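You operate a simulated robot arm through the tools that you are given. There is no shell and no other tool. Be economical: measure what you need, move in short steps, check, and stop when the job is done.

You run a simulated two-armed robot. Do the job below in one go: nothing can be reset, and whatever is moved stays where it is left.

Task
The pegs stand too high: set the gap wheel to 15 mm and run the base again.
Fine: carriage in and locked, guard down, one cycle on the green button.

Only the result counts: the job must be done as asked and must still hold three seconds after the hand-in. Knocking over, shifting, dropping, spilling or breaking anything else fails it.

Robot
Two 7-joint arms with fingered hands on one trunk, on a base that drives. Base frame: it is fixed to the floor where the robot stands at the start and does not move with it; the origin is under the middle of the robot, x ahead of it, y to its left, z up. Readings come in cm, degrees, newtons and seconds.
The left shoulder is at the start at [8.2, 17, 99.3], the right one opposite. With the tool pointing down near the work surface each hand reaches from about 10 to 76 cm from the robot's upright axis, wherever it stands, measured 20 degrees to its own side. Places, roughly: carriage lever [270, 190, 80]; clear guard [250, 150, 100]; clear tub [250, 200, 75]; dark carriage [260, 160, 80]; gap wheel [270, 180, 50]. Payload 4 kg a hand.
The TCP of each hand is the grasp point between the finger pads, 2.6 cm short of the fingertips. In the tool frame z runs along the fingers and y along their closing line. Largest opening 13.2 cm; the body of the gripper starts 7.3 cm behind the TCP. The gripper is a hand of 4 fingers: y runs from the thumb to the fingers, the wrist lies at [0, 0, -22.4] in the tool frame.
Orientation is told as [roll, pitch, yaw] about the base's x, y, z axes, in that order, counted from this pose: with the fingers straight down and closing along the base's y, the tool's x points along the base's -x, its y along +y and its z along -z.

Tools
- The arms move only by the tool nudge_tool. It takes "left_increments", "right_increments" or both (then of equal length, played together; a hand with none holds still); each is a list of rows, each a list of 6 numbers: the shift along the tool's x, y, z in cm, then the turn, a rotation vector about the tool's x, y, z in degrees. In form: [[x, y, z, ax, ay, az], ...]. A call has 1 to 8 rows; each row shifts and turns the commanded pose from where the row before left it, along the tool's axes as they then stand. A row lasts 0.2 s, in which the tool goes at most 5 cm and 8.6 degrees; a call with a longer step from one row to the next is refused whole. A pose out of reach is approached as far as the arm can. The call stops where the force on the tool passes 90 N (or 10 N more than at its start, if that is more) or the arm is blocked; 0.2 s more then pass. In this call time passes only in rows, and 0.2 s behind the last. It gives the time, the measured TCP pose, the force on the tool (base axes), the opening and the grip force at its end, in the units of the frame above (readings bear some noise), with the torque about the TCP (base axes, N m) and any sound that the robot's microphone picked up.
- Cameras (640 x 400 px; columns grow to the right, rows downward): "scene" is now at [18.36, -0.15, 116.65]; the picture's right is [-0.00, -1.00, 0.00], its down [-0.58, 0.00, -0.82] and it looks along [0.82, -0.00, -0.58] (base axes); focal length 252 px, centre (320, 200). "left" rides on the left gripper at [-6.8, 0.2, -9.7] in its tool frame; the picture's right is [-0.03, -1.00, 0.00], its down [0.82, -0.02, -0.58] and it looks along [0.58, -0.01, 0.82] (tool axes); focal length 270 px, centre (320, 200). "right" rides on the right gripper at [6.9, 0.2, -9.7] in its tool frame; the picture's right is [-0.03, 1.00, 0.00], its down [-0.82, -0.02, -0.58] and it looks along [-0.58, -0.01, 0.82] (tool axes); focal length 270 px, centre (320, 200). There is no depth. A picture from a camera that has moved, and an enlarged one, comes with that camera's place and axes in the base frame and with its lens.
- snapshot(camera): a new picture of that camera. The clock stands still meanwhile.
- slide_trunk(by): slides the trunk up (or, below 0, down) by that many cm; the arms and the scene camera ride with it, the base frame stays. It gives what a move gives, with no picture.
- roll_base(legs): drives the robot by 1 to 6 legs, each [ahead, turn to the left] in cm and degrees, along the robot's own axes; the way and the turn of a leg run together, so that a leg with both is an arc; at most 150 cm and 180 degrees a leg. The arms and the cameras ride along, it lands a little off, and it stops where it bumps. It gives what a move gives.
- set_fingers(finger1, finger2, finger3, thumb_bend, hand): sets how far each is bent, from 0 (flat) to 1 (curled in); at 0.3 the hand is open as for a grip, at 0.7 the pads meet at the TCP. One left out holds its place. A second passes; each finger stops where it meets its share of the squeeze, and holds until it gets a number again. It is the only way to open and close the hand. It gives what a move gives, with no picture; readings hold the bend of each and the force on the fingers (four entries, about 0 where the hand has none), thumb and palm.
- pan_tilt(pan, tilt): turns the head with the scene camera to pan (to the left, within 86 degrees either way) and tilt (down, from -29 to 69), counted from straight ahead of the robot. It gives what a move gives.
- zoom(camera, box): a new picture of the part [left, top, right, bottom] of that camera's present view, enlarged. The clock stands still meanwhile.
- job_done(): hands the job in; it is judged then, once.

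Go step by step. Nothing tells you exact positions but the pictures and the camera data: compare them with the known pose of the tool, close in by small moves and look again before you grip or let go. The budget is 135 turns and 102 pictures, counting those below and the enlarged ones. Unless the task says otherwise, let go and move clear before handing in, and close with one line.

The tools are called after "Call:" by a JSON object that holds its "name" and its "arguments". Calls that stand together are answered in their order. nudge_tool: Moves the arms, as the interface text tells. Its arguments: {"type":"object","properties":{"left_increments":{"type":"array"},"right_increments":{"type":"array"}},"required":[]} The other tools are called the same way: slide_trunk (by) slides the trunk up or down; set_fingers (finger1, finger2, finger3, thumb_bend, hand) moves the fingers one by one; roll_base (legs) drives the base; pan_tilt (pan, tilt) turns the head that bears the scene camera; snapshot (camera) takes a picture; zoom (camera, box) takes an enlarged picture of a part of a camera's view; job_done () hands the job in.

At the start:

```text
t: 0.0
left_eef_pos: [60.59, 20.75, 70.22]
left_tool_rot: [0.0, 0.1, 0.0]
left_wrist_force: [0.3, -0.3, -0.4]
left_ft_torque: [-0.01, 0.0, 0.0]
left_opening: 13.18
left_grip_force: 0.0
left_shape: jaw
left_bend: [0.3, 0.3, 0.3, 0.3]
left_finger forces: [0.0, 0.0, 0.1, 0.1, 0.0, 0.0]
right_eef_pos: [52.7, -21.24, 71.88]
right_tool_rot: [0.0, 0.1, 0.0]
right_wrist_force: [0.4, 0.0, 0.2]
right_ft_torque: [-0.02, -0.01, -0.01]
right_opening: 13.17
right_grip_force: 0.0
right_shape: jaw
right_bend: [0.3, 0.3, 0.3, 0.3]
right_finger forces: [0.1, 0.0, 0.0, 0.1, 0.0, 0.0]
trunk travel left (down, up): [-22.5, 53.0]
robot x, y, heading: [-0.09, 0.05, -0.1]
head pan, tilt: [-0.1, 35.0]
```

scene: 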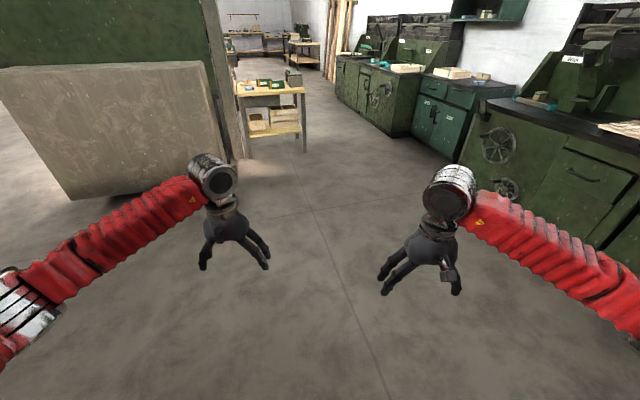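
right: 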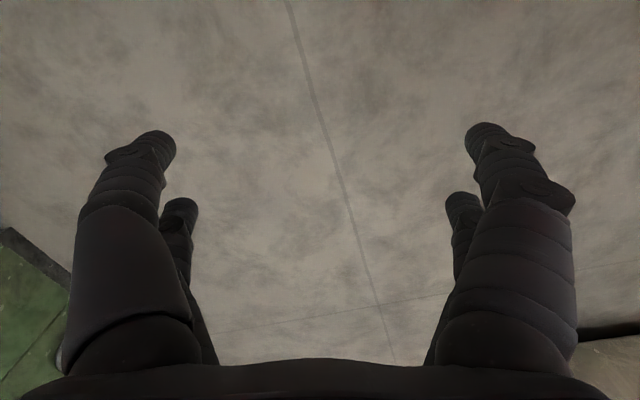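
left: 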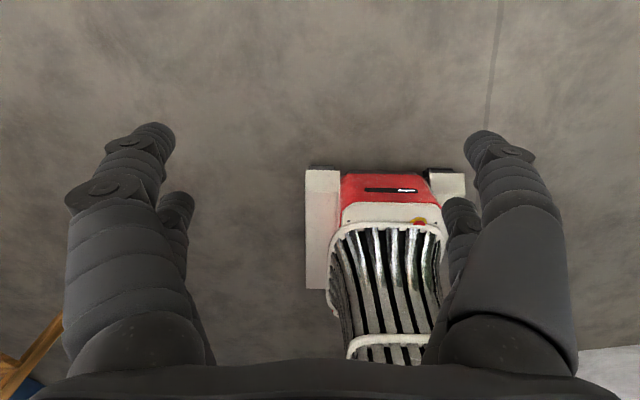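

I see a workshop: a partition on the left, machines on the right, and a small table ahead. The press should be at about [260, 170], behind the partition on the left, so I look that way first.

Call:
{"name": "pan_tilt", "arguments": {"pan": 33, "tilt": 15}}

Call:
{"name": "snapshot", "arguments": {"camera": "scene"}}

```text
t: 1.0
left_eef_pos: [60.63, 20.57, 70.33]
left_tool_rot: [0.0, -0.1, 0.0]
left_wrist_force: [0.3, 0.8, -0.1]
left_ft_torque: [-0.02, -0.03, 0.01]
left_opening: 13.22
left_grip_force: 0.0
left_shape: jaw
left_bend: [0.3, 0.3, 0.3, 0.3]
left_finger forces: [0.1, 0.1, 0.0, 0.0, 0.0, 0.0]
right_eef_pos: [52.61, -21.2, 71.84]
right_tool_rot: [0.0, 0.0, 0.0]
right_wrist_force: [-0.5, -0.3, 0.6]
right_ft_torque: [-0.02, -0.01, 0.0]
right_opening: 13.19
right_grip_force: 0.0
right_shape: jaw
right_bend: [0.3, 0.3, 0.3, 0.3]
right_finger forces: [0.1, 0.0, 0.0, 0.0, 0.1, 0.0]
trunk travel left (down, up): [-22.5, 53.0]
robot x, y, heading: [-0.09, 0.01, -0.1]
head pan, tilt: [33.0, 15.0]
```

```text
98 pictures are left
camera scene: at [17.4, 4.95, 119.85], right [0.54, -0.84, 0.0], down [-0.22, -0.14, -0.97], along [0.81, 0.53, -0.26], focal length 252 px, centre (320, 200)
```

scene: 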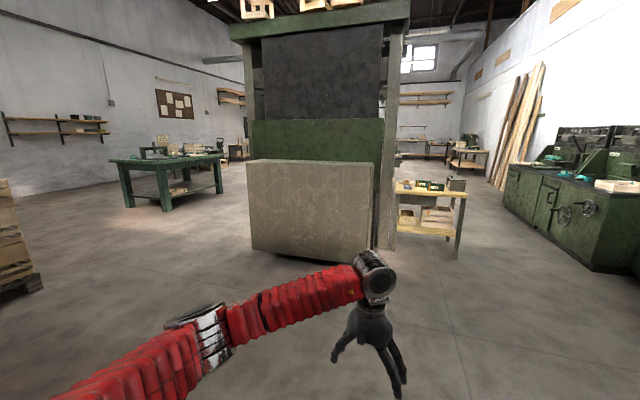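

The tall gantry with the dark curtain seems to be the machine, seen from behind or from the side. I zoom in on it before I drive.

Call:
{"name": "zoom", "arguments": {"camera": "scene", "box": [220, 0, 480, 270]}}

```text
1.48 times, centred on (350, 135) of scene
camera zoom: at [17.4, 4.95, 119.85], right [0.54, -0.84, 0.0], down [-0.22, -0.14, -0.97], along [0.81, 0.53, -0.26], focal length 373 px, centre (276, 296)
```

zoom: 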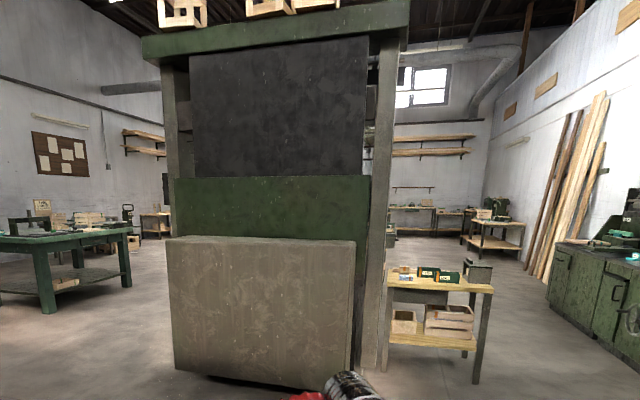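

This is the machine's back, with a side table on its right; the front must be on the far (+x) side. I drive round by the left.

Call:
{"name": "roll_base", "arguments": {"legs": [[0, 55], [140, 0], [0, 22], [150, 0], [0, -60]]}}

Call:
{"name": "pan_tilt", "arguments": {"pan": -20, "tilt": 15}}

Call:
{"name": "snapshot", "arguments": {"camera": "scene"}}

```text
t: 4.4
left_eef_pos: [17.82, 61.37, 70.56]
left_tool_rot: [0.0, 0.0, 55.1]
left_wrist_force: [-0.2, -0.5, 0.3]
left_ft_torque: [0.02, 0.04, 0.01]
left_opening: 13.2
left_grip_force: 0.0
left_shape: jaw
left_bend: [0.3, 0.3, 0.3, 0.3]
left_finger forces: [0.0, 0.1, 0.0, 0.1, 0.0, 0.1]
right_eef_pos: [47.4, 30.99, 71.86]
right_tool_rot: [0.0, 0.1, 55.2]
right_wrist_force: [0.2, 0.2, 0.4]
right_ft_torque: [0.04, 0.05, -0.03]
right_opening: 13.19
right_grip_force: 0.0
right_shape: jaw
right_bend: [0.3, 0.3, 0.3, 0.3]
right_finger forces: [0.0, 0.1, 0.1, 0.1, 0.0, 0.0]
trunk travel left (down, up): [-22.5, 53.0]
robot x, y, heading: [5.11, -3.47, 55.5]
head pan, tilt: [33.0, 15.0]
stopped in leg 2: the robot was blocked; the commanded pose is now the measured one
```

```text
t: 5.7
left_eef_pos: [17.71, 61.47, 70.62]
left_tool_rot: [-0.2, -0.1, 55.1]
left_wrist_force: [0.6, -0.9, 0.8]
left_ft_torque: [0.0, 0.0, -0.01]
left_opening: 13.21
left_grip_force: 0.1
left_shape: jaw
left_bend: [0.3, 0.3, 0.3, 0.3]
left_finger forces: [0.0, 0.0, 0.1, 0.0, 0.0, 0.0]
right_eef_pos: [47.38, 31.09, 72.04]
right_tool_rot: [0.0, 0.2, 55.2]
right_wrist_force: [-0.4, 0.5, 0.1]
right_ft_torque: [-0.01, -0.01, -0.01]
right_opening: 13.21
right_grip_force: 0.1
right_shape: jaw
right_bend: [0.3, 0.3, 0.3, 0.3]
right_finger forces: [0.1, 0.0, 0.0, 0.1, 0.0, 0.1]
trunk travel left (down, up): [-22.5, 53.0]
robot x, y, heading: [4.88, -3.4, 55.6]
head pan, tilt: [-20.0, 15.0]
```

```text
96 pictures are left
camera scene: at [17.97, 9.76, 119.86], right [0.58, -0.81, 0.0], down [-0.21, -0.15, -0.97], along [0.79, 0.56, -0.26], focal length 252 px, centre (320, 200)
```

scene: 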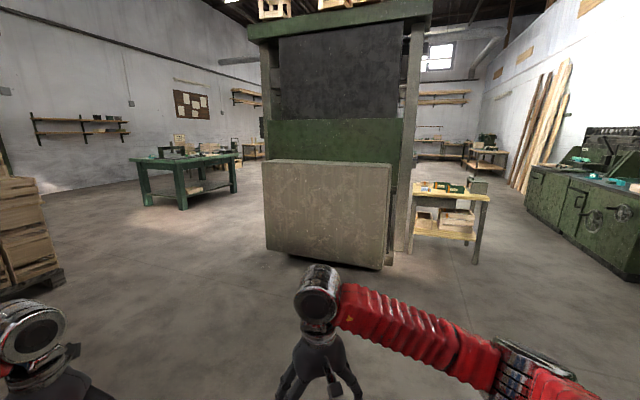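

The drive was blocked almost at once and I was pushed to the right, so something stands to my left. I look around.

Call:
{"name": "pan_tilt", "arguments": {"pan": 50, "tilt": 45}}

Call:
{"name": "snapshot", "arguments": {"camera": "scene"}}

Call:
{"name": "snapshot", "arguments": {"camera": "left"}}

```text
t: 7.1
left_eef_pos: [17.8, 61.45, 70.52]
left_tool_rot: [0.0, -0.1, 55.2]
left_wrist_force: [0.1, -0.2, -0.3]
left_ft_torque: [-0.01, 0.01, -0.01]
left_opening: 13.22
left_grip_force: 0.0
left_shape: jaw
left_bend: [0.3, 0.3, 0.3, 0.3]
left_finger forces: [0.0, 0.0, 0.0, 0.0, 0.0, 0.0]
right_eef_pos: [47.4, 31.14, 71.96]
right_tool_rot: [-0.1, 0.2, 55.2]
right_wrist_force: [0.6, 0.6, 0.7]
right_ft_torque: [-0.06, 0.02, 0.02]
right_opening: 13.2
right_grip_force: 0.0
right_shape: jaw
right_bend: [0.3, 0.3, 0.3, 0.3]
right_finger forces: [0.0, 0.1, 0.0, 0.1, 0.0, 0.0]
trunk travel left (down, up): [-22.5, 53.0]
robot x, y, heading: [5.09, -3.82, 55.7]
head pan, tilt: [50.0, 45.0]
```

```text
95 pictures are left
camera scene: at [8.2, 12.15, 115.18], right [0.96, 0.27, 0.0], down [0.19, -0.68, -0.71], along [-0.19, 0.68, -0.71], focal length 252 px, centre (320, 200)
```

scene: 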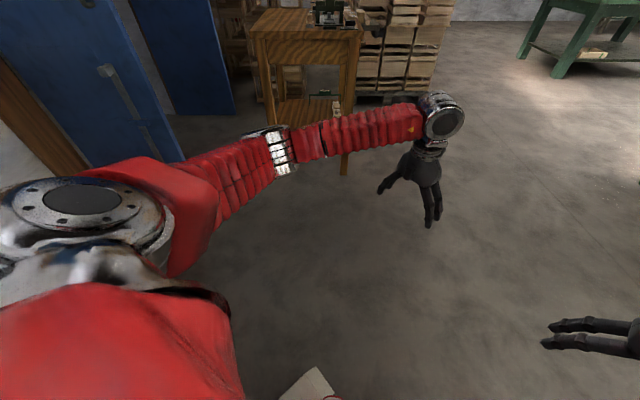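

```text
94 pictures are left
camera left: at [21.52, 67.23, 80.19], right [0.83, -0.55, 0.0], down [-0.45, -0.68, 0.58], along [-0.32, -0.48, -0.82], focal length 270 px, centre (320, 200)
```

left: 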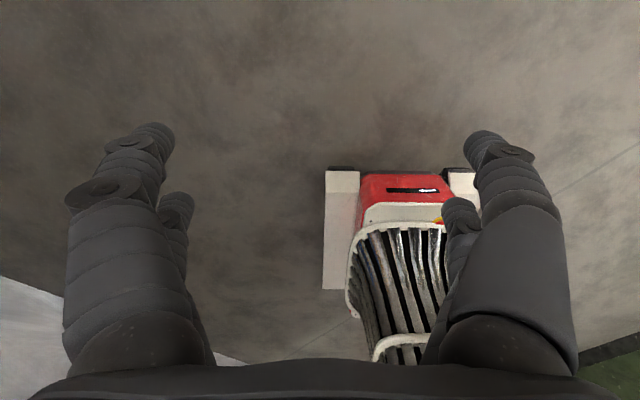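

A blue door and a wooden stand are on the left, but neither is near enough to touch. I look right and backward for what blocks.

Call:
{"name": "pan_tilt", "arguments": {"pan": -86, "tilt": 45}}

Call:
{"name": "snapshot", "arguments": {"camera": "scene"}}

Call:
{"name": "pan_tilt", "arguments": {"pan": 86, "tilt": 50}}

Call:
{"name": "snapshot", "arguments": {"camera": "scene"}}

```text
t: 9.2
left_eef_pos: [17.73, 61.49, 70.55]
left_tool_rot: [-0.1, -0.1, 55.1]
left_wrist_force: [-0.6, 0.1, 0.4]
left_ft_torque: [-0.03, 0.0, -0.03]
left_opening: 13.2
left_grip_force: 0.0
left_shape: jaw
left_bend: [0.3, 0.3, 0.3, 0.3]
left_finger forces: [0.0, 0.1, 0.1, 0.0, 0.0, 0.1]
right_eef_pos: [47.42, 31.12, 71.94]
right_tool_rot: [-0.1, 0.1, 55.2]
right_wrist_force: [0.1, -0.8, 0.3]
right_ft_torque: [0.0, 0.03, -0.03]
right_opening: 13.17
right_grip_force: 0.1
right_shape: jaw
right_bend: [0.3, 0.3, 0.3, 0.3]
right_finger forces: [0.1, 0.1, 0.0, 0.0, 0.0, 0.0]
trunk travel left (down, up): [-22.5, 53.0]
robot x, y, heading: [5.04, -3.67, 55.7]
head pan, tilt: [-85.9, 45.0]
```

```text
93 pictures are left
camera scene: at [17.39, 0.21, 115.18], right [-0.51, -0.86, 0.0], down [-0.61, 0.36, -0.71], along [0.61, -0.36, -0.71], focal length 252 px, centre (320, 200)
```

scene: 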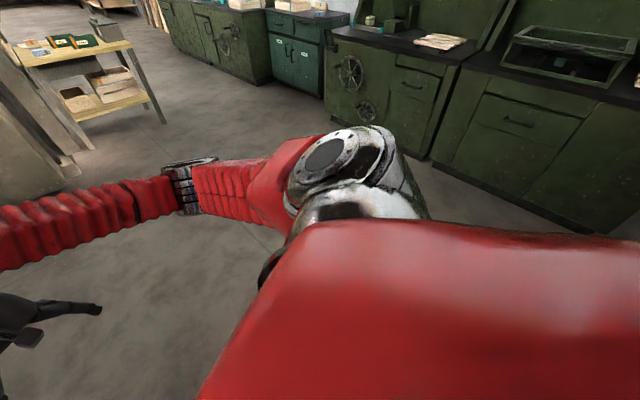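

```text
t: 11.8
left_eef_pos: [17.78, 61.52, 70.5]
left_tool_rot: [-0.1, -0.1, 55.1]
left_wrist_force: [-0.2, 0.1, 0.2]
left_ft_torque: [0.0, -0.02, 0.03]
left_opening: 13.19
left_grip_force: 0.2
left_shape: jaw
left_bend: [0.3, 0.3, 0.3, 0.3]
left_finger forces: [0.1, 0.0, 0.1, 0.1, 0.0, 0.1]
right_eef_pos: [47.31, 31.04, 71.97]
right_tool_rot: [-0.2, 0.1, 55.2]
right_wrist_force: [0.9, 0.0, -0.2]
right_ft_torque: [-0.03, 0.0, 0.0]
right_opening: 13.21
right_grip_force: 0.2
right_shape: jaw
right_bend: [0.3, 0.3, 0.3, 0.3]
right_finger forces: [0.1, 0.0, 0.1, 0.1, 0.0, 0.0]
trunk travel left (down, up): [-22.5, 53.0]
robot x, y, heading: [4.79, -3.38, 55.6]
head pan, tilt: [85.9, 50.0]
```

```text
92 pictures are left
camera scene: at [4.35, 9.11, 114.49], right [0.62, 0.78, 0.0], down [0.6, -0.48, -0.64], along [-0.5, 0.4, -0.77], focal length 252 px, centre (320, 200)
```

scene: 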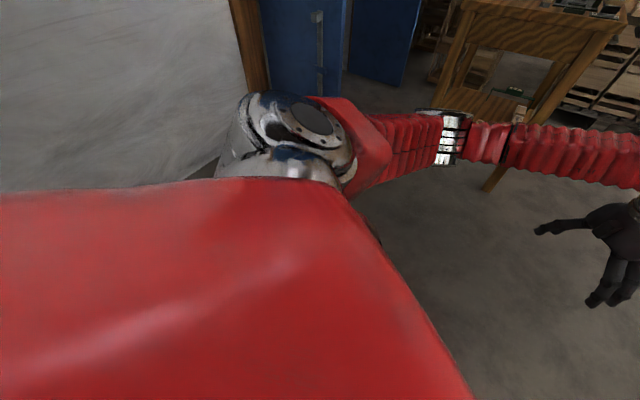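

Nothing is evident nearby, apart from walls over 1 m away. I try a short leg ahead.

Call:
{"name": "roll_base", "arguments": {"legs": [[20, 0]]}}

```text
t: 13.5
left_eef_pos: [29.21, 78.07, 70.48]
left_tool_rot: [-0.1, 0.0, 55.0]
left_wrist_force: [0.3, -0.2, 0.7]
left_ft_torque: [0.04, 0.01, -0.04]
left_opening: 13.15
left_grip_force: 0.0
left_shape: jaw
left_bend: [0.3, 0.3, 0.3, 0.3]
left_finger forces: [0.0, 0.0, 0.0, 0.0, 0.0, 0.0]
right_eef_pos: [58.8, 47.55, 71.83]
right_tool_rot: [-0.1, 0.1, 55.2]
right_wrist_force: [-0.8, -0.5, 0.5]
right_ft_torque: [0.0, -0.04, 0.02]
right_opening: 13.18
right_grip_force: 0.1
right_shape: jaw
right_bend: [0.3, 0.3, 0.3, 0.3]
right_finger forces: [0.1, 0.0, 0.0, 0.1, 0.1, 0.0]
trunk travel left (down, up): [-22.5, 53.0]
robot x, y, heading: [16.34, 13.25, 55.4]
head pan, tilt: [85.9, 50.0]
```

That worked, so I continue round the left of the machine.

Call:
{"name": "roll_base", "arguments": {"legs": [[105, 0], [0, 22]]}}

Call:
{"name": "roll_base", "arguments": {"legs": [[140, 0]]}}

Call:
{"name": "pan_tilt", "arguments": {"pan": -75, "tilt": 15}}

Call:
{"name": "snapshot", "arguments": {"camera": "scene"}}

```text
t: 20.2
left_eef_pos: [62.13, 165.04, 70.65]
left_tool_rot: [0.0, -0.1, 77.7]
left_wrist_force: [-0.3, 0.3, -0.4]
left_ft_torque: [0.01, 0.02, -0.03]
left_opening: 13.22
left_grip_force: 0.0
left_shape: jaw
left_bend: [0.3, 0.3, 0.3, 0.3]
left_finger forces: [0.0, 0.0, 0.0, 0.0, 0.0, 0.0]
right_eef_pos: [101.2, 148.34, 72.08]
right_tool_rot: [-0.2, 0.0, 77.8]
right_wrist_force: [0.2, 0.4, 0.5]
right_ft_torque: [0.03, -0.03, -0.03]
right_opening: 13.2
right_grip_force: 0.1
right_shape: jaw
right_bend: [0.3, 0.3, 0.3, 0.3]
right_finger forces: [0.0, 0.0, 0.0, 0.1, 0.0, 0.1]
trunk travel left (down, up): [-22.5, 53.0]
robot x, y, heading: [77.99, 99.95, 78.3]
head pan, tilt: [85.9, 50.0]
```

```text
t: 27.3
left_eef_pos: [91.15, 301.28, 70.55]
left_tool_rot: [0.0, -0.1, 77.7]
left_wrist_force: [0.2, -0.1, -0.1]
left_ft_torque: [-0.04, 0.02, 0.01]
left_opening: 13.19
left_grip_force: 0.0
left_shape: jaw
left_bend: [0.3, 0.3, 0.3, 0.3]
left_finger forces: [0.0, 0.1, 0.0, 0.1, 0.1, 0.1]
right_eef_pos: [130.32, 284.59, 71.96]
right_tool_rot: [-0.1, 0.0, 77.7]
right_wrist_force: [-0.4, 0.3, -0.4]
right_ft_torque: [-0.02, -0.02, -0.02]
right_opening: 13.24
right_grip_force: 0.1
right_shape: jaw
right_bend: [0.3, 0.3, 0.3, 0.3]
right_finger forces: [0.1, 0.1, 0.0, 0.0, 0.0, 0.0]
trunk travel left (down, up): [-22.5, 53.0]
robot x, y, heading: [106.96, 235.83, 77.7]
head pan, tilt: [85.9, 50.0]
```

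```text
t: 29.8
left_eef_pos: [91.23, 301.24, 70.62]
left_tool_rot: [-0.1, -0.1, 77.6]
left_wrist_force: [-1.0, 0.0, 0.1]
left_ft_torque: [0.01, 0.03, -0.01]
left_opening: 13.23
left_grip_force: 0.1
left_shape: jaw
left_bend: [0.3, 0.3, 0.3, 0.3]
left_finger forces: [0.1, 0.1, 0.0, 0.1, 0.0, 0.0]
right_eef_pos: [130.23, 284.54, 72.05]
right_tool_rot: [-0.1, 0.0, 77.7]
right_wrist_force: [0.7, 0.1, 0.1]
right_ft_torque: [-0.02, -0.04, 0.0]
right_opening: 13.18
right_grip_force: 0.0
right_shape: jaw
right_bend: [0.3, 0.3, 0.3, 0.3]
right_finger forces: [0.0, 0.0, 0.0, 0.0, 0.0, 0.0]
trunk travel left (down, up): [-22.5, 53.0]
robot x, y, heading: [106.78, 235.96, 78.0]
head pan, tilt: [-75.0, 15.0]
```

```text
91 pictures are left
camera scene: at [118.16, 245.69, 119.86], right [0.05, -1.0, 0.0], down [-0.26, -0.01, -0.97], along [0.96, 0.05, -0.26], focal length 252 px, centre (320, 200)
```

scene: 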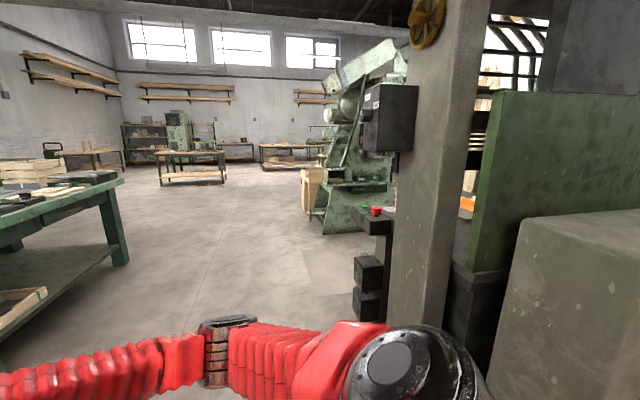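

The control box with a red button is on the machine's left post, and the front is the far (+x) side. I drive on past and look back.

Call:
{"name": "roll_base", "arguments": {"legs": [[0, -26]]}}

Call:
{"name": "roll_base", "arguments": {"legs": [[110, 0], [0, -52]]}}

Call:
{"name": "roll_base", "arguments": {"legs": [[150, 0]]}}

Call:
{"name": "roll_base", "arguments": {"legs": [[0, -70]]}}

Call:
{"name": "pan_tilt", "arguments": {"pan": -50, "tilt": 15}}

Call:
{"name": "snapshot", "arguments": {"camera": "scene"}}

```text
t: 31.6
left_eef_pos: [121.62, 301.63, 70.69]
left_tool_rot: [-0.1, -0.1, 51.6]
left_wrist_force: [1.3, 0.0, -0.3]
left_ft_torque: [0.02, -0.02, 0.01]
left_opening: 13.18
left_grip_force: 0.1
left_shape: jaw
left_bend: [0.3, 0.3, 0.3, 0.3]
left_finger forces: [0.0, 0.0, 0.0, 0.0, 0.0, 0.0]
right_eef_pos: [149.3, 269.45, 72.21]
right_tool_rot: [-0.1, -0.1, 51.8]
right_wrist_force: [0.3, 0.6, 0.1]
right_ft_torque: [0.0, -0.03, -0.01]
right_opening: 13.2
right_grip_force: 0.0
right_shape: jaw
right_bend: [0.3, 0.3, 0.3, 0.3]
right_finger forces: [0.0, 0.0, 0.0, 0.0, 0.1, 0.0]
trunk travel left (down, up): [-22.5, 53.0]
robot x, y, heading: [104.87, 237.69, 52.0]
head pan, tilt: [-75.0, 15.0]
```

```text
t: 39.8
left_eef_pos: [231.76, 353.91, 70.83]
left_tool_rot: [-0.1, -0.3, 2.1]
left_wrist_force: [-0.6, 1.5, -0.1]
left_ft_torque: [-0.11, 0.06, -0.01]
left_opening: 13.22
left_grip_force: 0.1
left_shape: jaw
left_bend: [0.3, 0.3, 0.3, 0.3]
left_finger forces: [0.1, 0.0, 0.0, 0.0, 0.0, 0.0]
right_eef_pos: [225.21, 311.99, 72.29]
right_tool_rot: [-0.2, 0.1, 2.3]
right_wrist_force: [0.5, 0.9, -0.1]
right_ft_torque: [-0.04, 0.0, 0.03]
right_opening: 13.2
right_grip_force: 0.1
right_shape: jaw
right_bend: [0.3, 0.3, 0.3, 0.3]
right_finger forces: [0.1, 0.0, 0.0, 0.0, 0.0, 0.0]
trunk travel left (down, up): [-22.5, 53.0]
robot x, y, heading: [171.6, 330.51, 3.4]
head pan, tilt: [-75.0, 15.0]
stopped in leg 2: the robot was blocked; the commanded pose is now the measured one
```

```text
t: 47.3
left_eef_pos: [380.95, 361.47, 70.89]
left_tool_rot: [-0.1, -0.2, 1.7]
left_wrist_force: [-0.7, 0.1, 0.7]
left_ft_torque: [-0.01, -0.02, -0.02]
left_opening: 13.21
left_grip_force: 0.0
left_shape: jaw
left_bend: [0.3, 0.3, 0.3, 0.3]
left_finger forces: [0.0, 0.0, 0.0, 0.0, 0.0, 0.0]
right_eef_pos: [374.33, 319.56, 72.26]
right_tool_rot: [-0.1, 0.1, 2.1]
right_wrist_force: [-0.2, -0.1, 0.3]
right_ft_torque: [-0.01, 0.03, -0.01]
right_opening: 13.19
right_grip_force: 0.1
right_shape: jaw
right_bend: [0.3, 0.3, 0.3, 0.3]
right_finger forces: [0.0, 0.0, 0.0, 0.0, 0.0, 0.0]
trunk travel left (down, up): [-22.5, 53.0]
robot x, y, heading: [320.88, 338.43, 3.0]
head pan, tilt: [-75.0, 15.0]
```

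```text
t: 50.2
left_eef_pos: [375.56, 304.07, 71.05]
left_tool_rot: [-0.2, -0.3, -51.7]
left_wrist_force: [1.3, 0.5, -1.0]
left_ft_torque: [-0.02, 0.05, 0.0]
left_opening: 13.19
left_grip_force: 0.1
left_shape: jaw
left_bend: [0.3, 0.3, 0.3, 0.3]
left_finger forces: [0.1, 0.0, 0.0, 0.1, 0.0, 0.0]
right_eef_pos: [338.05, 284.39, 72.54]
right_tool_rot: [-0.2, 0.0, -51.2]
right_wrist_force: [0.0, 0.6, -0.1]
right_ft_torque: [-0.01, 0.06, -0.04]
right_opening: 13.21
right_grip_force: 0.0
right_shape: jaw
right_bend: [0.3, 0.3, 0.3, 0.3]
right_finger forces: [0.1, 0.1, 0.1, 0.0, 0.0, 0.0]
trunk travel left (down, up): [-22.5, 53.0]
robot x, y, heading: [325.8, 342.67, -53.1]
head pan, tilt: [-75.0, 15.0]
stopped in leg 1: the robot was blocked; the commanded pose is now the measured one
```

```text
t: 51.1
left_eef_pos: [375.61, 304.15, 71.16]
left_tool_rot: [-0.1, -0.3, -51.7]
left_wrist_force: [-0.4, 0.0, -0.3]
left_ft_torque: [0.01, 0.02, -0.01]
left_opening: 13.21
left_grip_force: 0.0
left_shape: jaw
left_bend: [0.3, 0.3, 0.3, 0.3]
left_finger forces: [0.0, 0.0, 0.0, 0.0, 0.1, 0.0]
right_eef_pos: [337.98, 284.34, 72.4]
right_tool_rot: [-0.2, 0.0, -51.4]
right_wrist_force: [0.1, -0.3, -0.2]
right_ft_torque: [-0.01, 0.0, 0.02]
right_opening: 13.2
right_grip_force: 0.1
right_shape: jaw
right_bend: [0.3, 0.3, 0.3, 0.3]
right_finger forces: [0.0, 0.0, 0.0, 0.1, 0.1, 0.0]
trunk travel left (down, up): [-22.5, 53.0]
robot x, y, heading: [325.87, 342.64, -52.7]
head pan, tilt: [-50.0, 15.0]
```

```text
90 pictures are left
camera scene: at [329.39, 325.57, 119.86], right [-0.97, 0.22, 0.0], down [0.06, 0.25, -0.97], along [-0.22, -0.94, -0.26], focal length 252 px, centre (320, 200)
```

scene: 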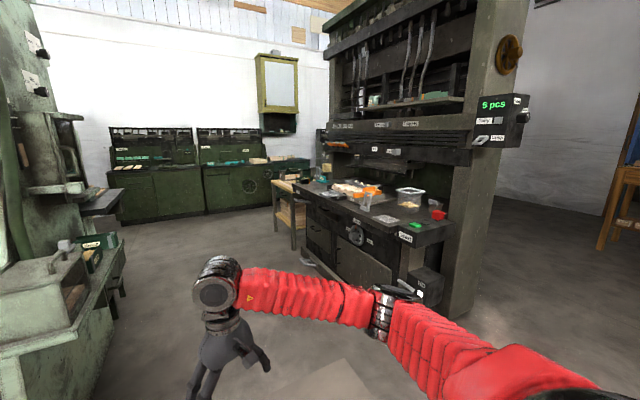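

Now the machine front is visible: counter, display "9 pcs", green and red buttons, tub and gap wheel. I zoom in to learn the layout.

Call:
{"name": "zoom", "arguments": {"camera": "scene", "box": [270, 80, 540, 310]}}

```text
1.74 times, centred on (405, 195) of scene
camera zoom: at [329.39, 325.57, 119.86], right [-0.97, 0.22, 0.0], down [0.06, 0.25, -0.97], along [-0.22, -0.94, -0.26], focal length 438 px, centre (172, 209)
```

zoom: 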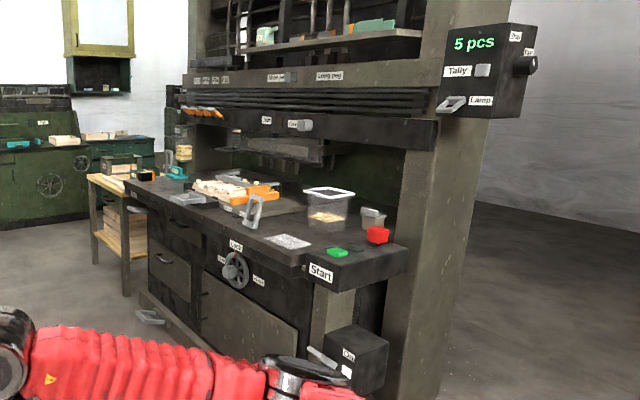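

The layout: gap wheel on the front under the counter edge, carriage and lever on the counter, Start button and red switch at the right end. I retract the hands and lift the trunk before I enter the aisle.

Call:
{"name": "nudge_tool", "arguments": {"left_increments": [[4, 0, 0, 0, 0, 0], [4, 0, 0, 0, 0, 0], [4, 0, 0, 0, 0, 0], [4, 0, 0, 0, 0, 0], [4, 0, 0, 0, 0, 0], [3, 0, 0, 0, 0, 0]], "right_increments": [[3, 0, 0, 0, 0, 0], [3, 0, 0, 0, 0, 0], [3, 0, 0, 0, 0, 0], [3, 0, 0, 0, 0, 0], [3, 0, 0, 0, 0, 0], [0, 0, 0, 0, 0, 0]]}}

Call:
{"name": "slide_trunk", "arguments": {"by": 28}}

Call:
{"name": "pan_tilt", "arguments": {"pan": 0, "tilt": 40}}

Call:
{"name": "snapshot", "arguments": {"camera": "scene"}}

```text
t: 52.5
left_eef_pos: [361.2, 322.1, 70.92]
left_tool_rot: [-0.1, -0.3, -51.6]
left_wrist_force: [-0.4, 0.4, 0.6]
left_ft_torque: [-0.07, 0.01, 0.0]
left_opening: 13.19
left_grip_force: 0.0
left_shape: jaw
left_bend: [0.3, 0.3, 0.3, 0.3]
left_finger forces: [0.0, 0.0, 0.0, 0.0, 0.1, 0.0]
right_eef_pos: [328.57, 296.19, 72.32]
right_tool_rot: [-0.1, 0.0, -51.4]
right_wrist_force: [0.1, 0.2, -0.6]
right_ft_torque: [0.01, 0.0, 0.0]
right_opening: 13.22
right_grip_force: 0.0
right_shape: jaw
right_bend: [0.3, 0.3, 0.3, 0.3]
right_finger forces: [0.0, 0.0, 0.0, 0.0, 0.0, 0.0]
trunk travel left (down, up): [-22.5, 53.0]
robot x, y, heading: [325.24, 342.27, -52.7]
head pan, tilt: [-50.0, 15.0]
```

```text
t: 55.3
left_eef_pos: [361.4, 322.08, 98.91]
left_tool_rot: [0.0, -0.1, -51.7]
left_wrist_force: [0.1, 0.8, 0.0]
left_ft_torque: [0.0, 0.0, 0.0]
left_opening: 13.22
left_grip_force: 0.1
left_shape: jaw
left_bend: [0.3, 0.3, 0.3, 0.3]
left_finger forces: [0.0, 0.0, 0.0, 0.0, 0.1, 0.0]
right_eef_pos: [328.53, 295.97, 100.45]
right_tool_rot: [-0.1, 0.0, -51.4]
right_wrist_force: [0.1, 0.2, 0.0]
right_ft_torque: [-0.03, -0.01, -0.02]
right_opening: 13.19
right_grip_force: 0.1
right_shape: jaw
right_bend: [0.3, 0.3, 0.3, 0.3]
right_finger forces: [0.0, 0.0, 0.0, 0.0, 0.0, 0.0]
trunk travel left (down, up): [-50.5, 25.0]
robot x, y, heading: [325.89, 342.84, -52.6]
head pan, tilt: [-50.0, 15.0]
```

```text
t: 56.5
left_eef_pos: [361.23, 322.05, 99.01]
left_tool_rot: [-0.1, -0.2, -51.6]
left_wrist_force: [0.6, -0.9, -0.5]
left_ft_torque: [0.02, -0.01, 0.01]
left_opening: 13.19
left_grip_force: 0.1
left_shape: jaw
left_bend: [0.3, 0.3, 0.3, 0.3]
left_finger forces: [0.0, 0.0, 0.0, 0.1, 0.1, 0.1]
right_eef_pos: [328.6, 295.99, 100.54]
right_tool_rot: [-0.1, 0.0, -51.3]
right_wrist_force: [-0.2, 0.3, 0.5]
right_ft_torque: [0.03, 0.02, -0.01]
right_opening: 13.19
right_grip_force: 0.0
right_shape: jaw
right_bend: [0.3, 0.3, 0.3, 0.3]
right_finger forces: [0.0, 0.0, 0.1, 0.0, 0.0, 0.1]
trunk travel left (down, up): [-50.5, 25.0]
robot x, y, heading: [325.66, 342.3, -52.9]
head pan, tilt: [0.0, 40.0]
```

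```text
88 pictures are left
camera scene: at [331.99, 333.97, 144.4], right [-0.8, -0.6, 0.0], down [-0.39, 0.51, -0.77], along [0.46, -0.61, -0.64], focal length 252 px, centre (320, 200)
```

scene: 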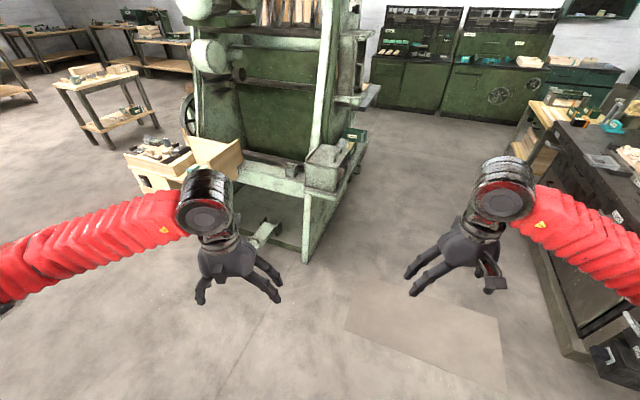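

The aisle is about 1.3 m wide between the counter (x≈265) and the green machine (x≈403+). I drive down it to about (340, 190).

Call:
{"name": "roll_base", "arguments": {"legs": [[0, -31]]}}

Call:
{"name": "roll_base", "arguments": {"legs": [[100, 0]]}}

Call:
{"name": "pan_tilt", "arguments": {"pan": -60, "tilt": 35}}

Call:
{"name": "snapshot", "arguments": {"camera": "scene"}}

```text
t: 58.6
left_eef_pos: [345.44, 306.91, 98.94]
left_tool_rot: [-0.1, 0.0, -82.8]
left_wrist_force: [-0.8, -0.2, -0.2]
left_ft_torque: [0.0, 0.02, 0.0]
left_opening: 13.21
left_grip_force: 0.1
left_shape: jaw
left_bend: [0.3, 0.3, 0.3, 0.3]
left_finger forces: [0.1, 0.0, 0.0, 0.1, 0.0, 0.0]
right_eef_pos: [304.1, 301.67, 100.4]
right_tool_rot: [-0.2, 0.1, -82.5]
right_wrist_force: [-0.1, -0.9, 0.2]
right_ft_torque: [0.02, -0.01, -0.04]
right_opening: 13.2
right_grip_force: 0.0
right_shape: jaw
right_bend: [0.3, 0.3, 0.3, 0.3]
right_finger forces: [0.0, 0.1, 0.0, 0.1, 0.1, 0.0]
trunk travel left (down, up): [-50.5, 25.0]
robot x, y, heading: [328.5, 343.38, -83.9]
head pan, tilt: [0.0, 40.0]
```

```text
t: 63.9
left_eef_pos: [357.15, 207.23, 99.01]
left_tool_rot: [-0.2, -0.2, -82.4]
left_wrist_force: [-0.1, -0.3, -0.3]
left_ft_torque: [0.0, -0.02, -0.02]
left_opening: 13.2
left_grip_force: 0.1
left_shape: jaw
left_bend: [0.3, 0.3, 0.3, 0.3]
left_finger forces: [0.0, 0.0, 0.1, 0.0, 0.0, 0.0]
right_eef_pos: [315.77, 201.75, 100.41]
right_tool_rot: [-0.2, 0.2, -82.2]
right_wrist_force: [0.1, 0.0, 0.2]
right_ft_torque: [0.01, -0.01, 0.03]
right_opening: 13.21
right_grip_force: 0.1
right_shape: jaw
right_bend: [0.3, 0.3, 0.3, 0.3]
right_finger forces: [0.0, 0.1, 0.1, 0.0, 0.0, 0.0]
trunk travel left (down, up): [-50.5, 25.0]
robot x, y, heading: [340.22, 243.46, -83.4]
head pan, tilt: [0.0, 40.0]
```

```text
t: 65.2
left_eef_pos: [357.19, 207.42, 99.03]
left_tool_rot: [-0.1, -0.2, -82.4]
left_wrist_force: [-0.1, 0.7, -0.4]
left_ft_torque: [0.0, -0.02, -0.02]
left_opening: 13.2
left_grip_force: 0.0
left_shape: jaw
left_bend: [0.3, 0.3, 0.3, 0.3]
left_finger forces: [0.0, 0.0, 0.1, 0.0, 0.0, 0.1]
right_eef_pos: [315.79, 201.73, 100.55]
right_tool_rot: [-0.1, 0.1, -82.2]
right_wrist_force: [-0.3, 0.0, 0.5]
right_ft_torque: [-0.01, 0.01, -0.04]
right_opening: 13.21
right_grip_force: 0.0
right_shape: jaw
right_bend: [0.3, 0.3, 0.3, 0.3]
right_finger forces: [0.0, 0.1, 0.0, 0.0, 0.0, 0.0]
trunk travel left (down, up): [-50.5, 25.0]
robot x, y, heading: [339.52, 243.38, -83.6]
head pan, tilt: [-60.0, 35.0]
```

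```text
87 pictures are left
camera scene: at [333.03, 235.99, 145.15], right [-0.6, 0.8, 0.0], down [0.46, 0.34, -0.82], along [-0.66, -0.49, -0.57], focal length 252 px, centre (320, 200)
```

scene: 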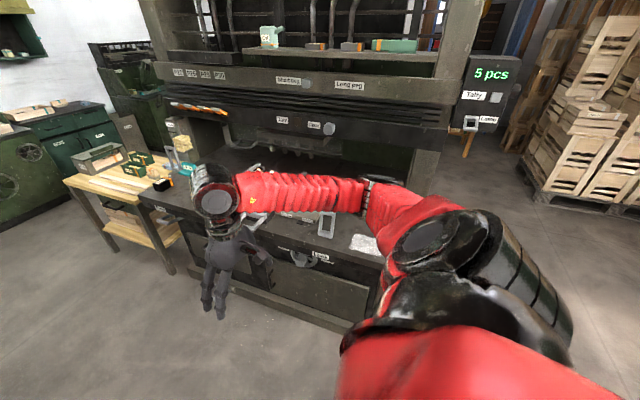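

I drive on to y≈190 and turn to face the machine.

Call:
{"name": "roll_base", "arguments": {"legs": [[54, 0]]}}

Call:
{"name": "roll_base", "arguments": {"legs": [[0, -45]]}}

Call:
{"name": "roll_base", "arguments": {"legs": [[0, -50]]}}

Call:
{"name": "pan_tilt", "arguments": {"pan": 0, "tilt": 30}}

Call:
{"name": "snapshot", "arguments": {"camera": "scene"}}

```text
t: 68.3
left_eef_pos: [363.44, 154.06, 99.02]
left_tool_rot: [-0.1, -0.2, -82.5]
left_wrist_force: [-0.1, 0.1, 0.3]
left_ft_torque: [0.01, -0.02, 0.02]
left_opening: 13.19
left_grip_force: 0.1
left_shape: jaw
left_bend: [0.3, 0.3, 0.3, 0.3]
left_finger forces: [0.0, 0.0, 0.0, 0.0, 0.0, 0.0]
right_eef_pos: [322.15, 148.38, 100.53]
right_tool_rot: [-0.1, 0.1, -82.2]
right_wrist_force: [0.3, -0.8, -0.5]
right_ft_torque: [0.03, 0.05, -0.01]
right_opening: 13.16
right_grip_force: 0.1
right_shape: jaw
right_bend: [0.3, 0.3, 0.3, 0.3]
right_finger forces: [0.0, 0.0, 0.0, 0.1, 0.0, 0.0]
trunk travel left (down, up): [-50.5, 25.0]
robot x, y, heading: [346.05, 190.08, -83.4]
head pan, tilt: [-60.0, 35.0]
```

```text
t: 71.0
left_eef_pos: [332.94, 152.21, 99.11]
left_tool_rot: [-0.1, -0.2, -127.1]
left_wrist_force: [-0.3, -0.2, 0.4]
left_ft_torque: [-0.02, -0.04, -0.02]
left_opening: 13.2
left_grip_force: 0.0
left_shape: jaw
left_bend: [0.3, 0.3, 0.3, 0.3]
left_finger forces: [0.0, 0.1, 0.0, 0.0, 0.0, 0.1]
right_eef_pos: [299.55, 177.36, 100.6]
right_tool_rot: [-0.1, 0.1, -126.9]
right_wrist_force: [0.5, 0.7, -0.3]
right_ft_torque: [-0.01, -0.01, -0.02]
right_opening: 13.2
right_grip_force: 0.0
right_shape: jaw
right_bend: [0.3, 0.3, 0.3, 0.3]
right_finger forces: [0.0, 0.1, 0.0, 0.0, 0.1, 0.0]
trunk travel left (down, up): [-50.5, 25.0]
robot x, y, heading: [349.38, 187.49, -128.0]
head pan, tilt: [-60.0, 35.0]
```

```text
t: 73.9
left_eef_pos: [312.27, 176.8, 99.3]
left_tool_rot: [0.2, -0.2, -175.9]
left_wrist_force: [0.6, 0.7, 0.0]
left_ft_torque: [-0.04, 0.0, 0.0]
left_opening: 13.19
left_grip_force: 0.1
left_shape: jaw
left_bend: [0.3, 0.3, 0.3, 0.3]
left_finger forces: [0.0, 0.0, 0.0, 0.0, 0.0, 0.0]
right_eef_pos: [309.17, 218.3, 100.68]
right_tool_rot: [0.2, 0.0, -175.6]
right_wrist_force: [0.2, 0.4, 0.0]
right_ft_torque: [-0.04, 0.02, 0.03]
right_opening: 13.2
right_grip_force: 0.1
right_shape: jaw
right_bend: [0.3, 0.3, 0.3, 0.3]
right_finger forces: [0.1, 0.0, 0.0, 0.0, 0.0, 0.0]
trunk travel left (down, up): [-50.5, 25.0]
robot x, y, heading: [350.08, 182.9, -176.1]
head pan, tilt: [-60.0, 35.0]
stopped in leg 1: the robot was blocked; the commanded pose is now the measured one
```

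```text
t: 75.2
left_eef_pos: [312.33, 176.4, 99.23]
left_tool_rot: [0.1, -0.2, -175.8]
left_wrist_force: [0.1, -0.7, -0.2]
left_ft_torque: [-0.01, 0.03, -0.02]
left_opening: 13.21
left_grip_force: 0.0
left_shape: jaw
left_bend: [0.3, 0.3, 0.3, 0.3]
left_finger forces: [0.0, 0.1, 0.0, 0.1, 0.1, 0.0]
right_eef_pos: [309.19, 217.98, 100.8]
right_tool_rot: [-0.2, 0.0, -175.5]
right_wrist_force: [-0.3, 0.3, 0.5]
right_ft_torque: [0.02, -0.01, -0.03]
right_opening: 13.21
right_grip_force: 0.0
right_shape: jaw
right_bend: [0.3, 0.3, 0.3, 0.3]
right_finger forces: [0.0, 0.0, 0.0, 0.1, 0.0, 0.0]
trunk travel left (down, up): [-50.5, 25.0]
robot x, y, heading: [349.62, 183.52, -175.8]
head pan, tilt: [0.0, 30.0]
```

```text
86 pictures are left
camera scene: at [338.74, 182.14, 145.93], right [-0.07, 1.0, 0.0], down [0.5, 0.04, -0.87], along [-0.86, -0.06, -0.5], focal length 252 px, centre (320, 200)
```

scene: 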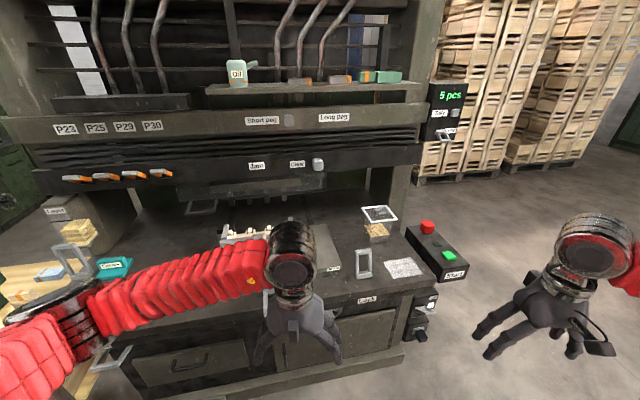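

I now face the machine at (350, 183). I zoom in on the work zone.

Call:
{"name": "zoom", "arguments": {"camera": "scene", "box": [40, 90, 300, 300]}}

Call:
{"name": "zoom", "arguments": {"camera": "scene", "box": [230, 90, 490, 320]}}

```text
1.90 times, centred on (170, 195) of scene
camera zoom: at [338.74, 182.14, 145.93], right [-0.07, 1.0, 0.0], down [0.5, 0.04, -0.87], along [-0.86, -0.06, -0.5], focal length 480 px, centre (606, 210)
```

zoom: 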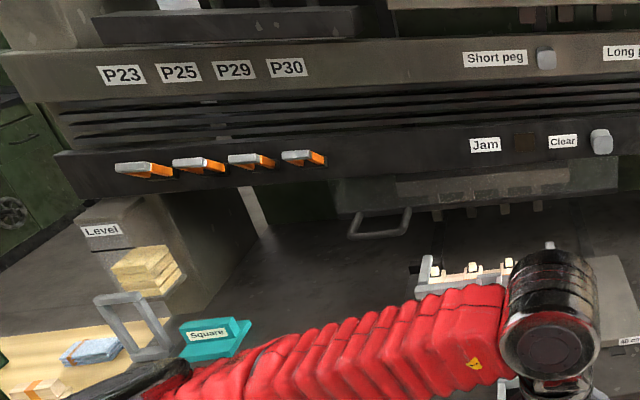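

```text
1.74 times, centred on (360, 205) of scene
camera zoom: at [338.74, 182.14, 145.93], right [-0.07, 1.0, 0.0], down [0.5, 0.04, -0.87], along [-0.86, -0.06, -0.5], focal length 438 px, centre (250, 191)
```

zoom: 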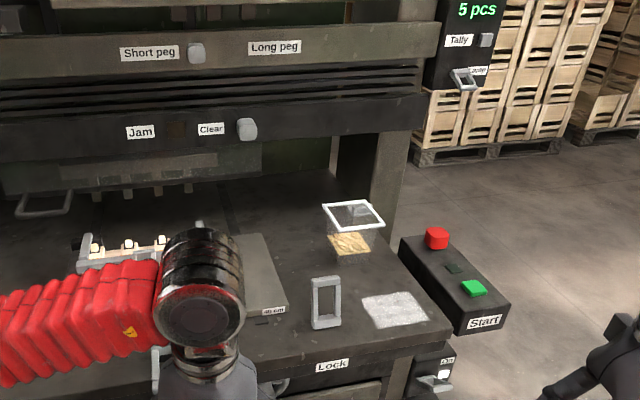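

The left arm hides the carriage. I lower both hands out of the view and look again.

Call:
{"name": "nudge_tool", "arguments": {"left_increments": [[0, 0, 5, 0, 0, 0], [0, 0, 5, 0, 0, 0], [0, 0, 5, 0, 0, 0], [0, 0, 5, 0, 0, 0], [0, 0, 5, 0, 0, 0], [0, 0, 5, 0, 0, 0]], "right_increments": [[0, 0, 5, 0, 0, 0], [0, 0, 5, 0, 0, 0], [0, 0, 5, 0, 0, 0], [0, 0, 5, 0, 0, 0], [0, 0, 5, 0, 0, 0], [0, 0, 5, 0, 0, 0]]}}

Call:
{"name": "snapshot", "arguments": {"camera": "scene"}}

Call:
{"name": "zoom", "arguments": {"camera": "scene", "box": [150, 150, 410, 320]}}

```text
t: 76.6
left_eef_pos: [312.18, 176.36, 69.16]
left_tool_rot: [0.0, -0.2, -175.9]
left_wrist_force: [-0.2, 0.1, 0.1]
left_ft_torque: [0.0, -0.02, -0.01]
left_opening: 13.2
left_grip_force: 0.0
left_shape: jaw
left_bend: [0.3, 0.3, 0.3, 0.3]
left_finger forces: [0.0, 0.1, 0.0, 0.0, 0.0, 0.0]
right_eef_pos: [309.43, 218.28, 70.64]
right_tool_rot: [-0.1, 0.1, -175.6]
right_wrist_force: [-1.1, -0.3, 0.1]
right_ft_torque: [0.02, -0.02, 0.0]
right_opening: 13.19
right_grip_force: 0.1
right_shape: jaw
right_bend: [0.3, 0.3, 0.3, 0.3]
right_finger forces: [0.0, 0.0, 0.0, 0.1, 0.1, 0.1]
trunk travel left (down, up): [-50.5, 25.0]
robot x, y, heading: [349.95, 182.9, -175.7]
head pan, tilt: [0.0, 30.0]
```

```text
83 pictures are left
camera scene: at [338.71, 182.15, 145.93], right [-0.07, 1.0, 0.0], down [0.5, 0.04, -0.87], along [-0.86, -0.06, -0.5], focal length 252 px, centre (320, 200)
```

scene: 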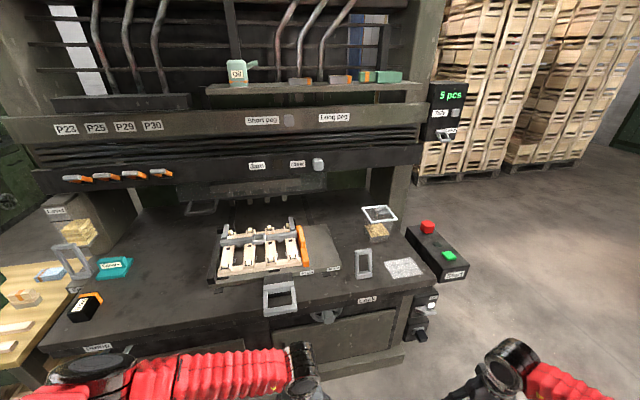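

```text
2.35 times, centred on (280, 235) of scene
camera zoom: at [338.71, 182.15, 145.93], right [-0.07, 1.0, 0.0], down [0.5, 0.04, -0.87], along [-0.86, -0.06, -0.5], focal length 592 px, centre (414, 118)
```

zoom: 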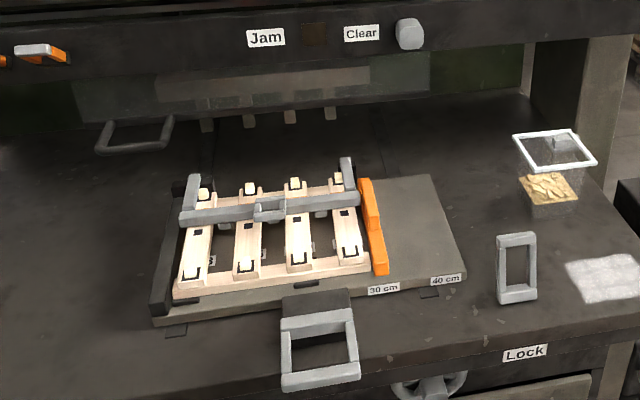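

The pegs stand in a 4-slat base on the carriage, with the guard handle above at left, the lock lever at the right front, and the wheel under the counter edge. I lower the trunk to view the wheel, hands kept aside.

Call:
{"name": "nudge_tool", "arguments": {"left_increments": [[0, 4, -3, 0, 0, 0], [0, 4, -4, 0, 0, 0], [0, 4, -4, 0, 0, 0], [0, 4, -4, 0, 0, 0], [0, 4, -4, 0, 0, 0]], "right_increments": [[0, -2, -3, 0, 0, 0], [0, -2, -4, 0, 0, 0], [0, -2, -4, 0, 0, 0], [0, -2, -4, 0, 0, 0], [0, -2, -4, 0, 0, 0]]}}

Call:
{"name": "slide_trunk", "arguments": {"by": -45}}

Call:
{"name": "snapshot", "arguments": {"camera": "scene"}}

Call:
{"name": "zoom", "arguments": {"camera": "scene", "box": [250, 170, 450, 300]}}

```text
refused: row 2 steps farther than a row can; nothing moved
```

```text
refused: -45 is not a number from -40 to 40
```

```text
81 pictures are left
camera scene: at [338.71, 182.15, 145.93], right [-0.07, 1.0, 0.0], down [0.5, 0.04, -0.87], along [-0.86, -0.06, -0.5], focal length 252 px, centre (320, 200)
```

scene: 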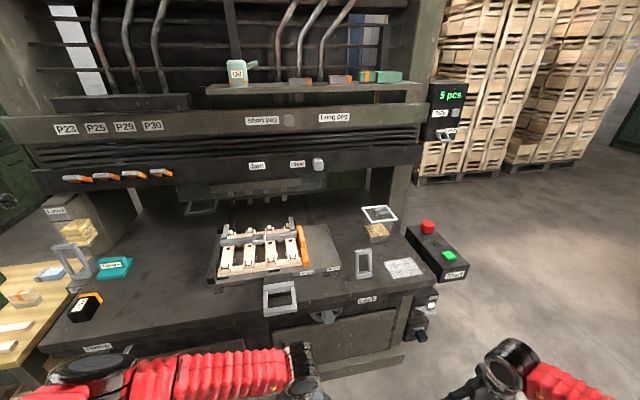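

```text
3.08 times, centred on (350, 235) of scene
camera zoom: at [338.71, 182.15, 145.93], right [-0.07, 1.0, 0.0], down [0.5, 0.04, -0.87], along [-0.86, -0.06, -0.5], focal length 775 px, centre (228, 92)
```

zoom: 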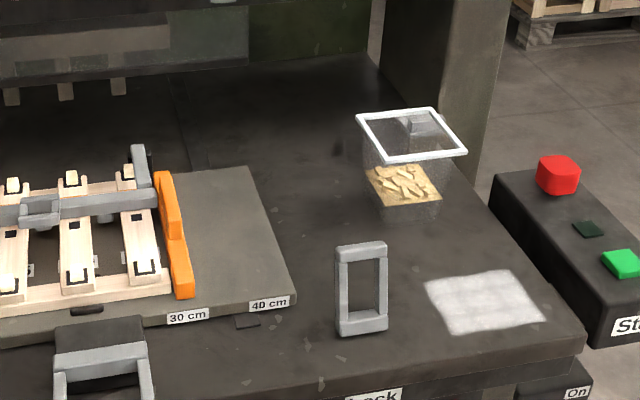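

I split the moves within the limits and retry.

Call:
{"name": "nudge_tool", "arguments": {"left_increments": [[0, 3, -3, 0, 0, 0], [0, 3, -3, 0, 0, 0], [0, 3, -3, 0, 0, 0], [0, 3, -3, 0, 0, 0], [0, 3, -3, 0, 0, 0], [0, 0, -4, 0, 0, 0]], "right_increments": [[0, -1, -3, 0, 0, 0], [0, -1, -3, 0, 0, 0], [0, -1, -3, 0, 0, 0], [0, -1, -3, 0, 0, 0], [0, -1, -3, 0, 0, 0], [0, 0, -4, 0, 0, 0]]}}

Call:
{"name": "slide_trunk", "arguments": {"by": -38}}

Call:
{"name": "snapshot", "arguments": {"camera": "scene"}}

```text
t: 78.0
left_eef_pos: [313.49, 161.45, 88.17]
left_tool_rot: [0.1, -0.2, -175.9]
left_wrist_force: [0.5, 0.6, -0.1]
left_ft_torque: [-0.01, -0.01, 0.01]
left_opening: 13.21
left_grip_force: 0.1
left_shape: jaw
left_bend: [0.3, 0.3, 0.3, 0.3]
left_finger forces: [0.0, 0.1, 0.0, 0.1, 0.0, 0.0]
right_eef_pos: [308.94, 223.13, 89.8]
right_tool_rot: [-0.1, 0.1, -175.5]
right_wrist_force: [-1.2, -0.1, -0.2]
right_ft_torque: [-0.02, -0.03, 0.03]
right_opening: 13.22
right_grip_force: 0.1
right_shape: jaw
right_bend: [0.3, 0.3, 0.3, 0.3]
right_finger forces: [0.1, 0.1, 0.1, 0.0, 0.0, 0.1]
trunk travel left (down, up): [-50.5, 25.0]
robot x, y, heading: [349.98, 182.97, -175.8]
head pan, tilt: [0.0, 30.0]
```

```text
t: 81.6
left_eef_pos: [313.37, 161.3, 50.17]
left_tool_rot: [0.0, -0.2, -175.8]
left_wrist_force: [-0.4, -0.4, 0.4]
left_ft_torque: [0.0, -0.01, -0.02]
left_opening: 13.18
left_grip_force: 0.0
left_shape: jaw
left_bend: [0.3, 0.3, 0.3, 0.3]
left_finger forces: [0.0, 0.1, 0.1, 0.0, 0.1, 0.1]
right_eef_pos: [308.81, 223.0, 51.84]
right_tool_rot: [-0.2, 0.0, -175.6]
right_wrist_force: [-0.3, 1.1, -0.1]
right_ft_torque: [-0.01, 0.02, -0.04]
right_opening: 13.21
right_grip_force: 0.1
right_shape: jaw
right_bend: [0.3, 0.3, 0.3, 0.3]
right_finger forces: [0.0, 0.0, 0.0, 0.0, 0.0, 0.0]
trunk travel left (down, up): [-12.5, 63.0]
robot x, y, heading: [349.93, 182.85, -175.9]
head pan, tilt: [0.0, 30.0]
```

```text
79 pictures are left
camera scene: at [326.37, 181.24, 106.85], right [-0.07, 1.0, 0.0], down [0.5, 0.04, -0.87], along [-0.86, -0.06, -0.5], focal length 252 px, centre (320, 200)
```

scene: 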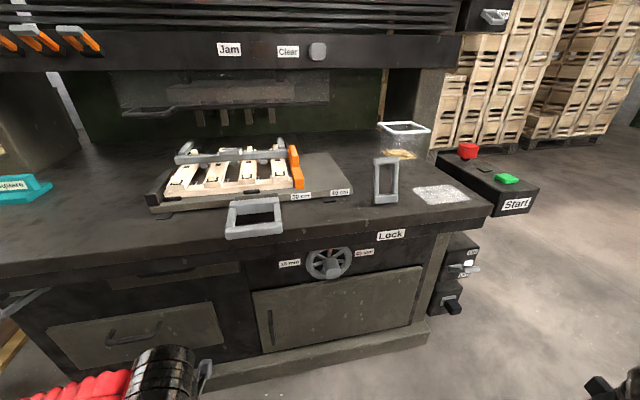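

Call:
{"name": "zoom", "arguments": {"camera": "scene", "box": [260, 220, 400, 310]}}

Call:
{"name": "zoom", "arguments": {"camera": "scene", "box": [100, 90, 340, 240]}}

Call:
{"name": "zoom", "arguments": {"camera": "scene", "box": [350, 110, 560, 320]}}

```text
4.44 times, centred on (330, 265) of scene
camera zoom: at [326.37, 181.24, 106.85], right [-0.07, 1.0, 0.0], down [0.5, 0.04, -0.87], along [-0.86, -0.06, -0.5], focal length 1119 px, centre (276, -89)
```

zoom: 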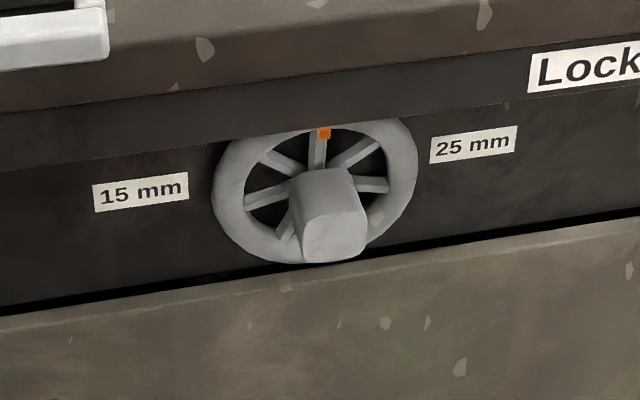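

```text
2.67 times, centred on (220, 165) of scene
camera zoom: at [326.37, 181.24, 106.85], right [-0.07, 1.0, 0.0], down [0.5, 0.04, -0.87], along [-0.86, -0.06, -0.5], focal length 671 px, centre (587, 293)
```

zoom: 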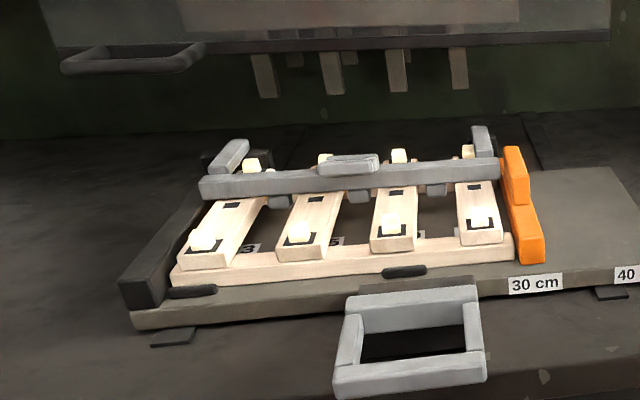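

```text
1.90 times, centred on (455, 215) of scene
camera zoom: at [326.37, 181.24, 106.85], right [-0.07, 1.0, 0.0], down [0.5, 0.04, -0.87], along [-0.86, -0.06, -0.5], focal length 480 px, centre (63, 171)
```

zoom: 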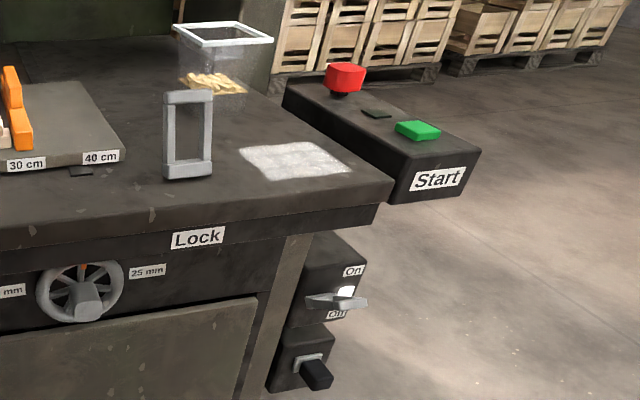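

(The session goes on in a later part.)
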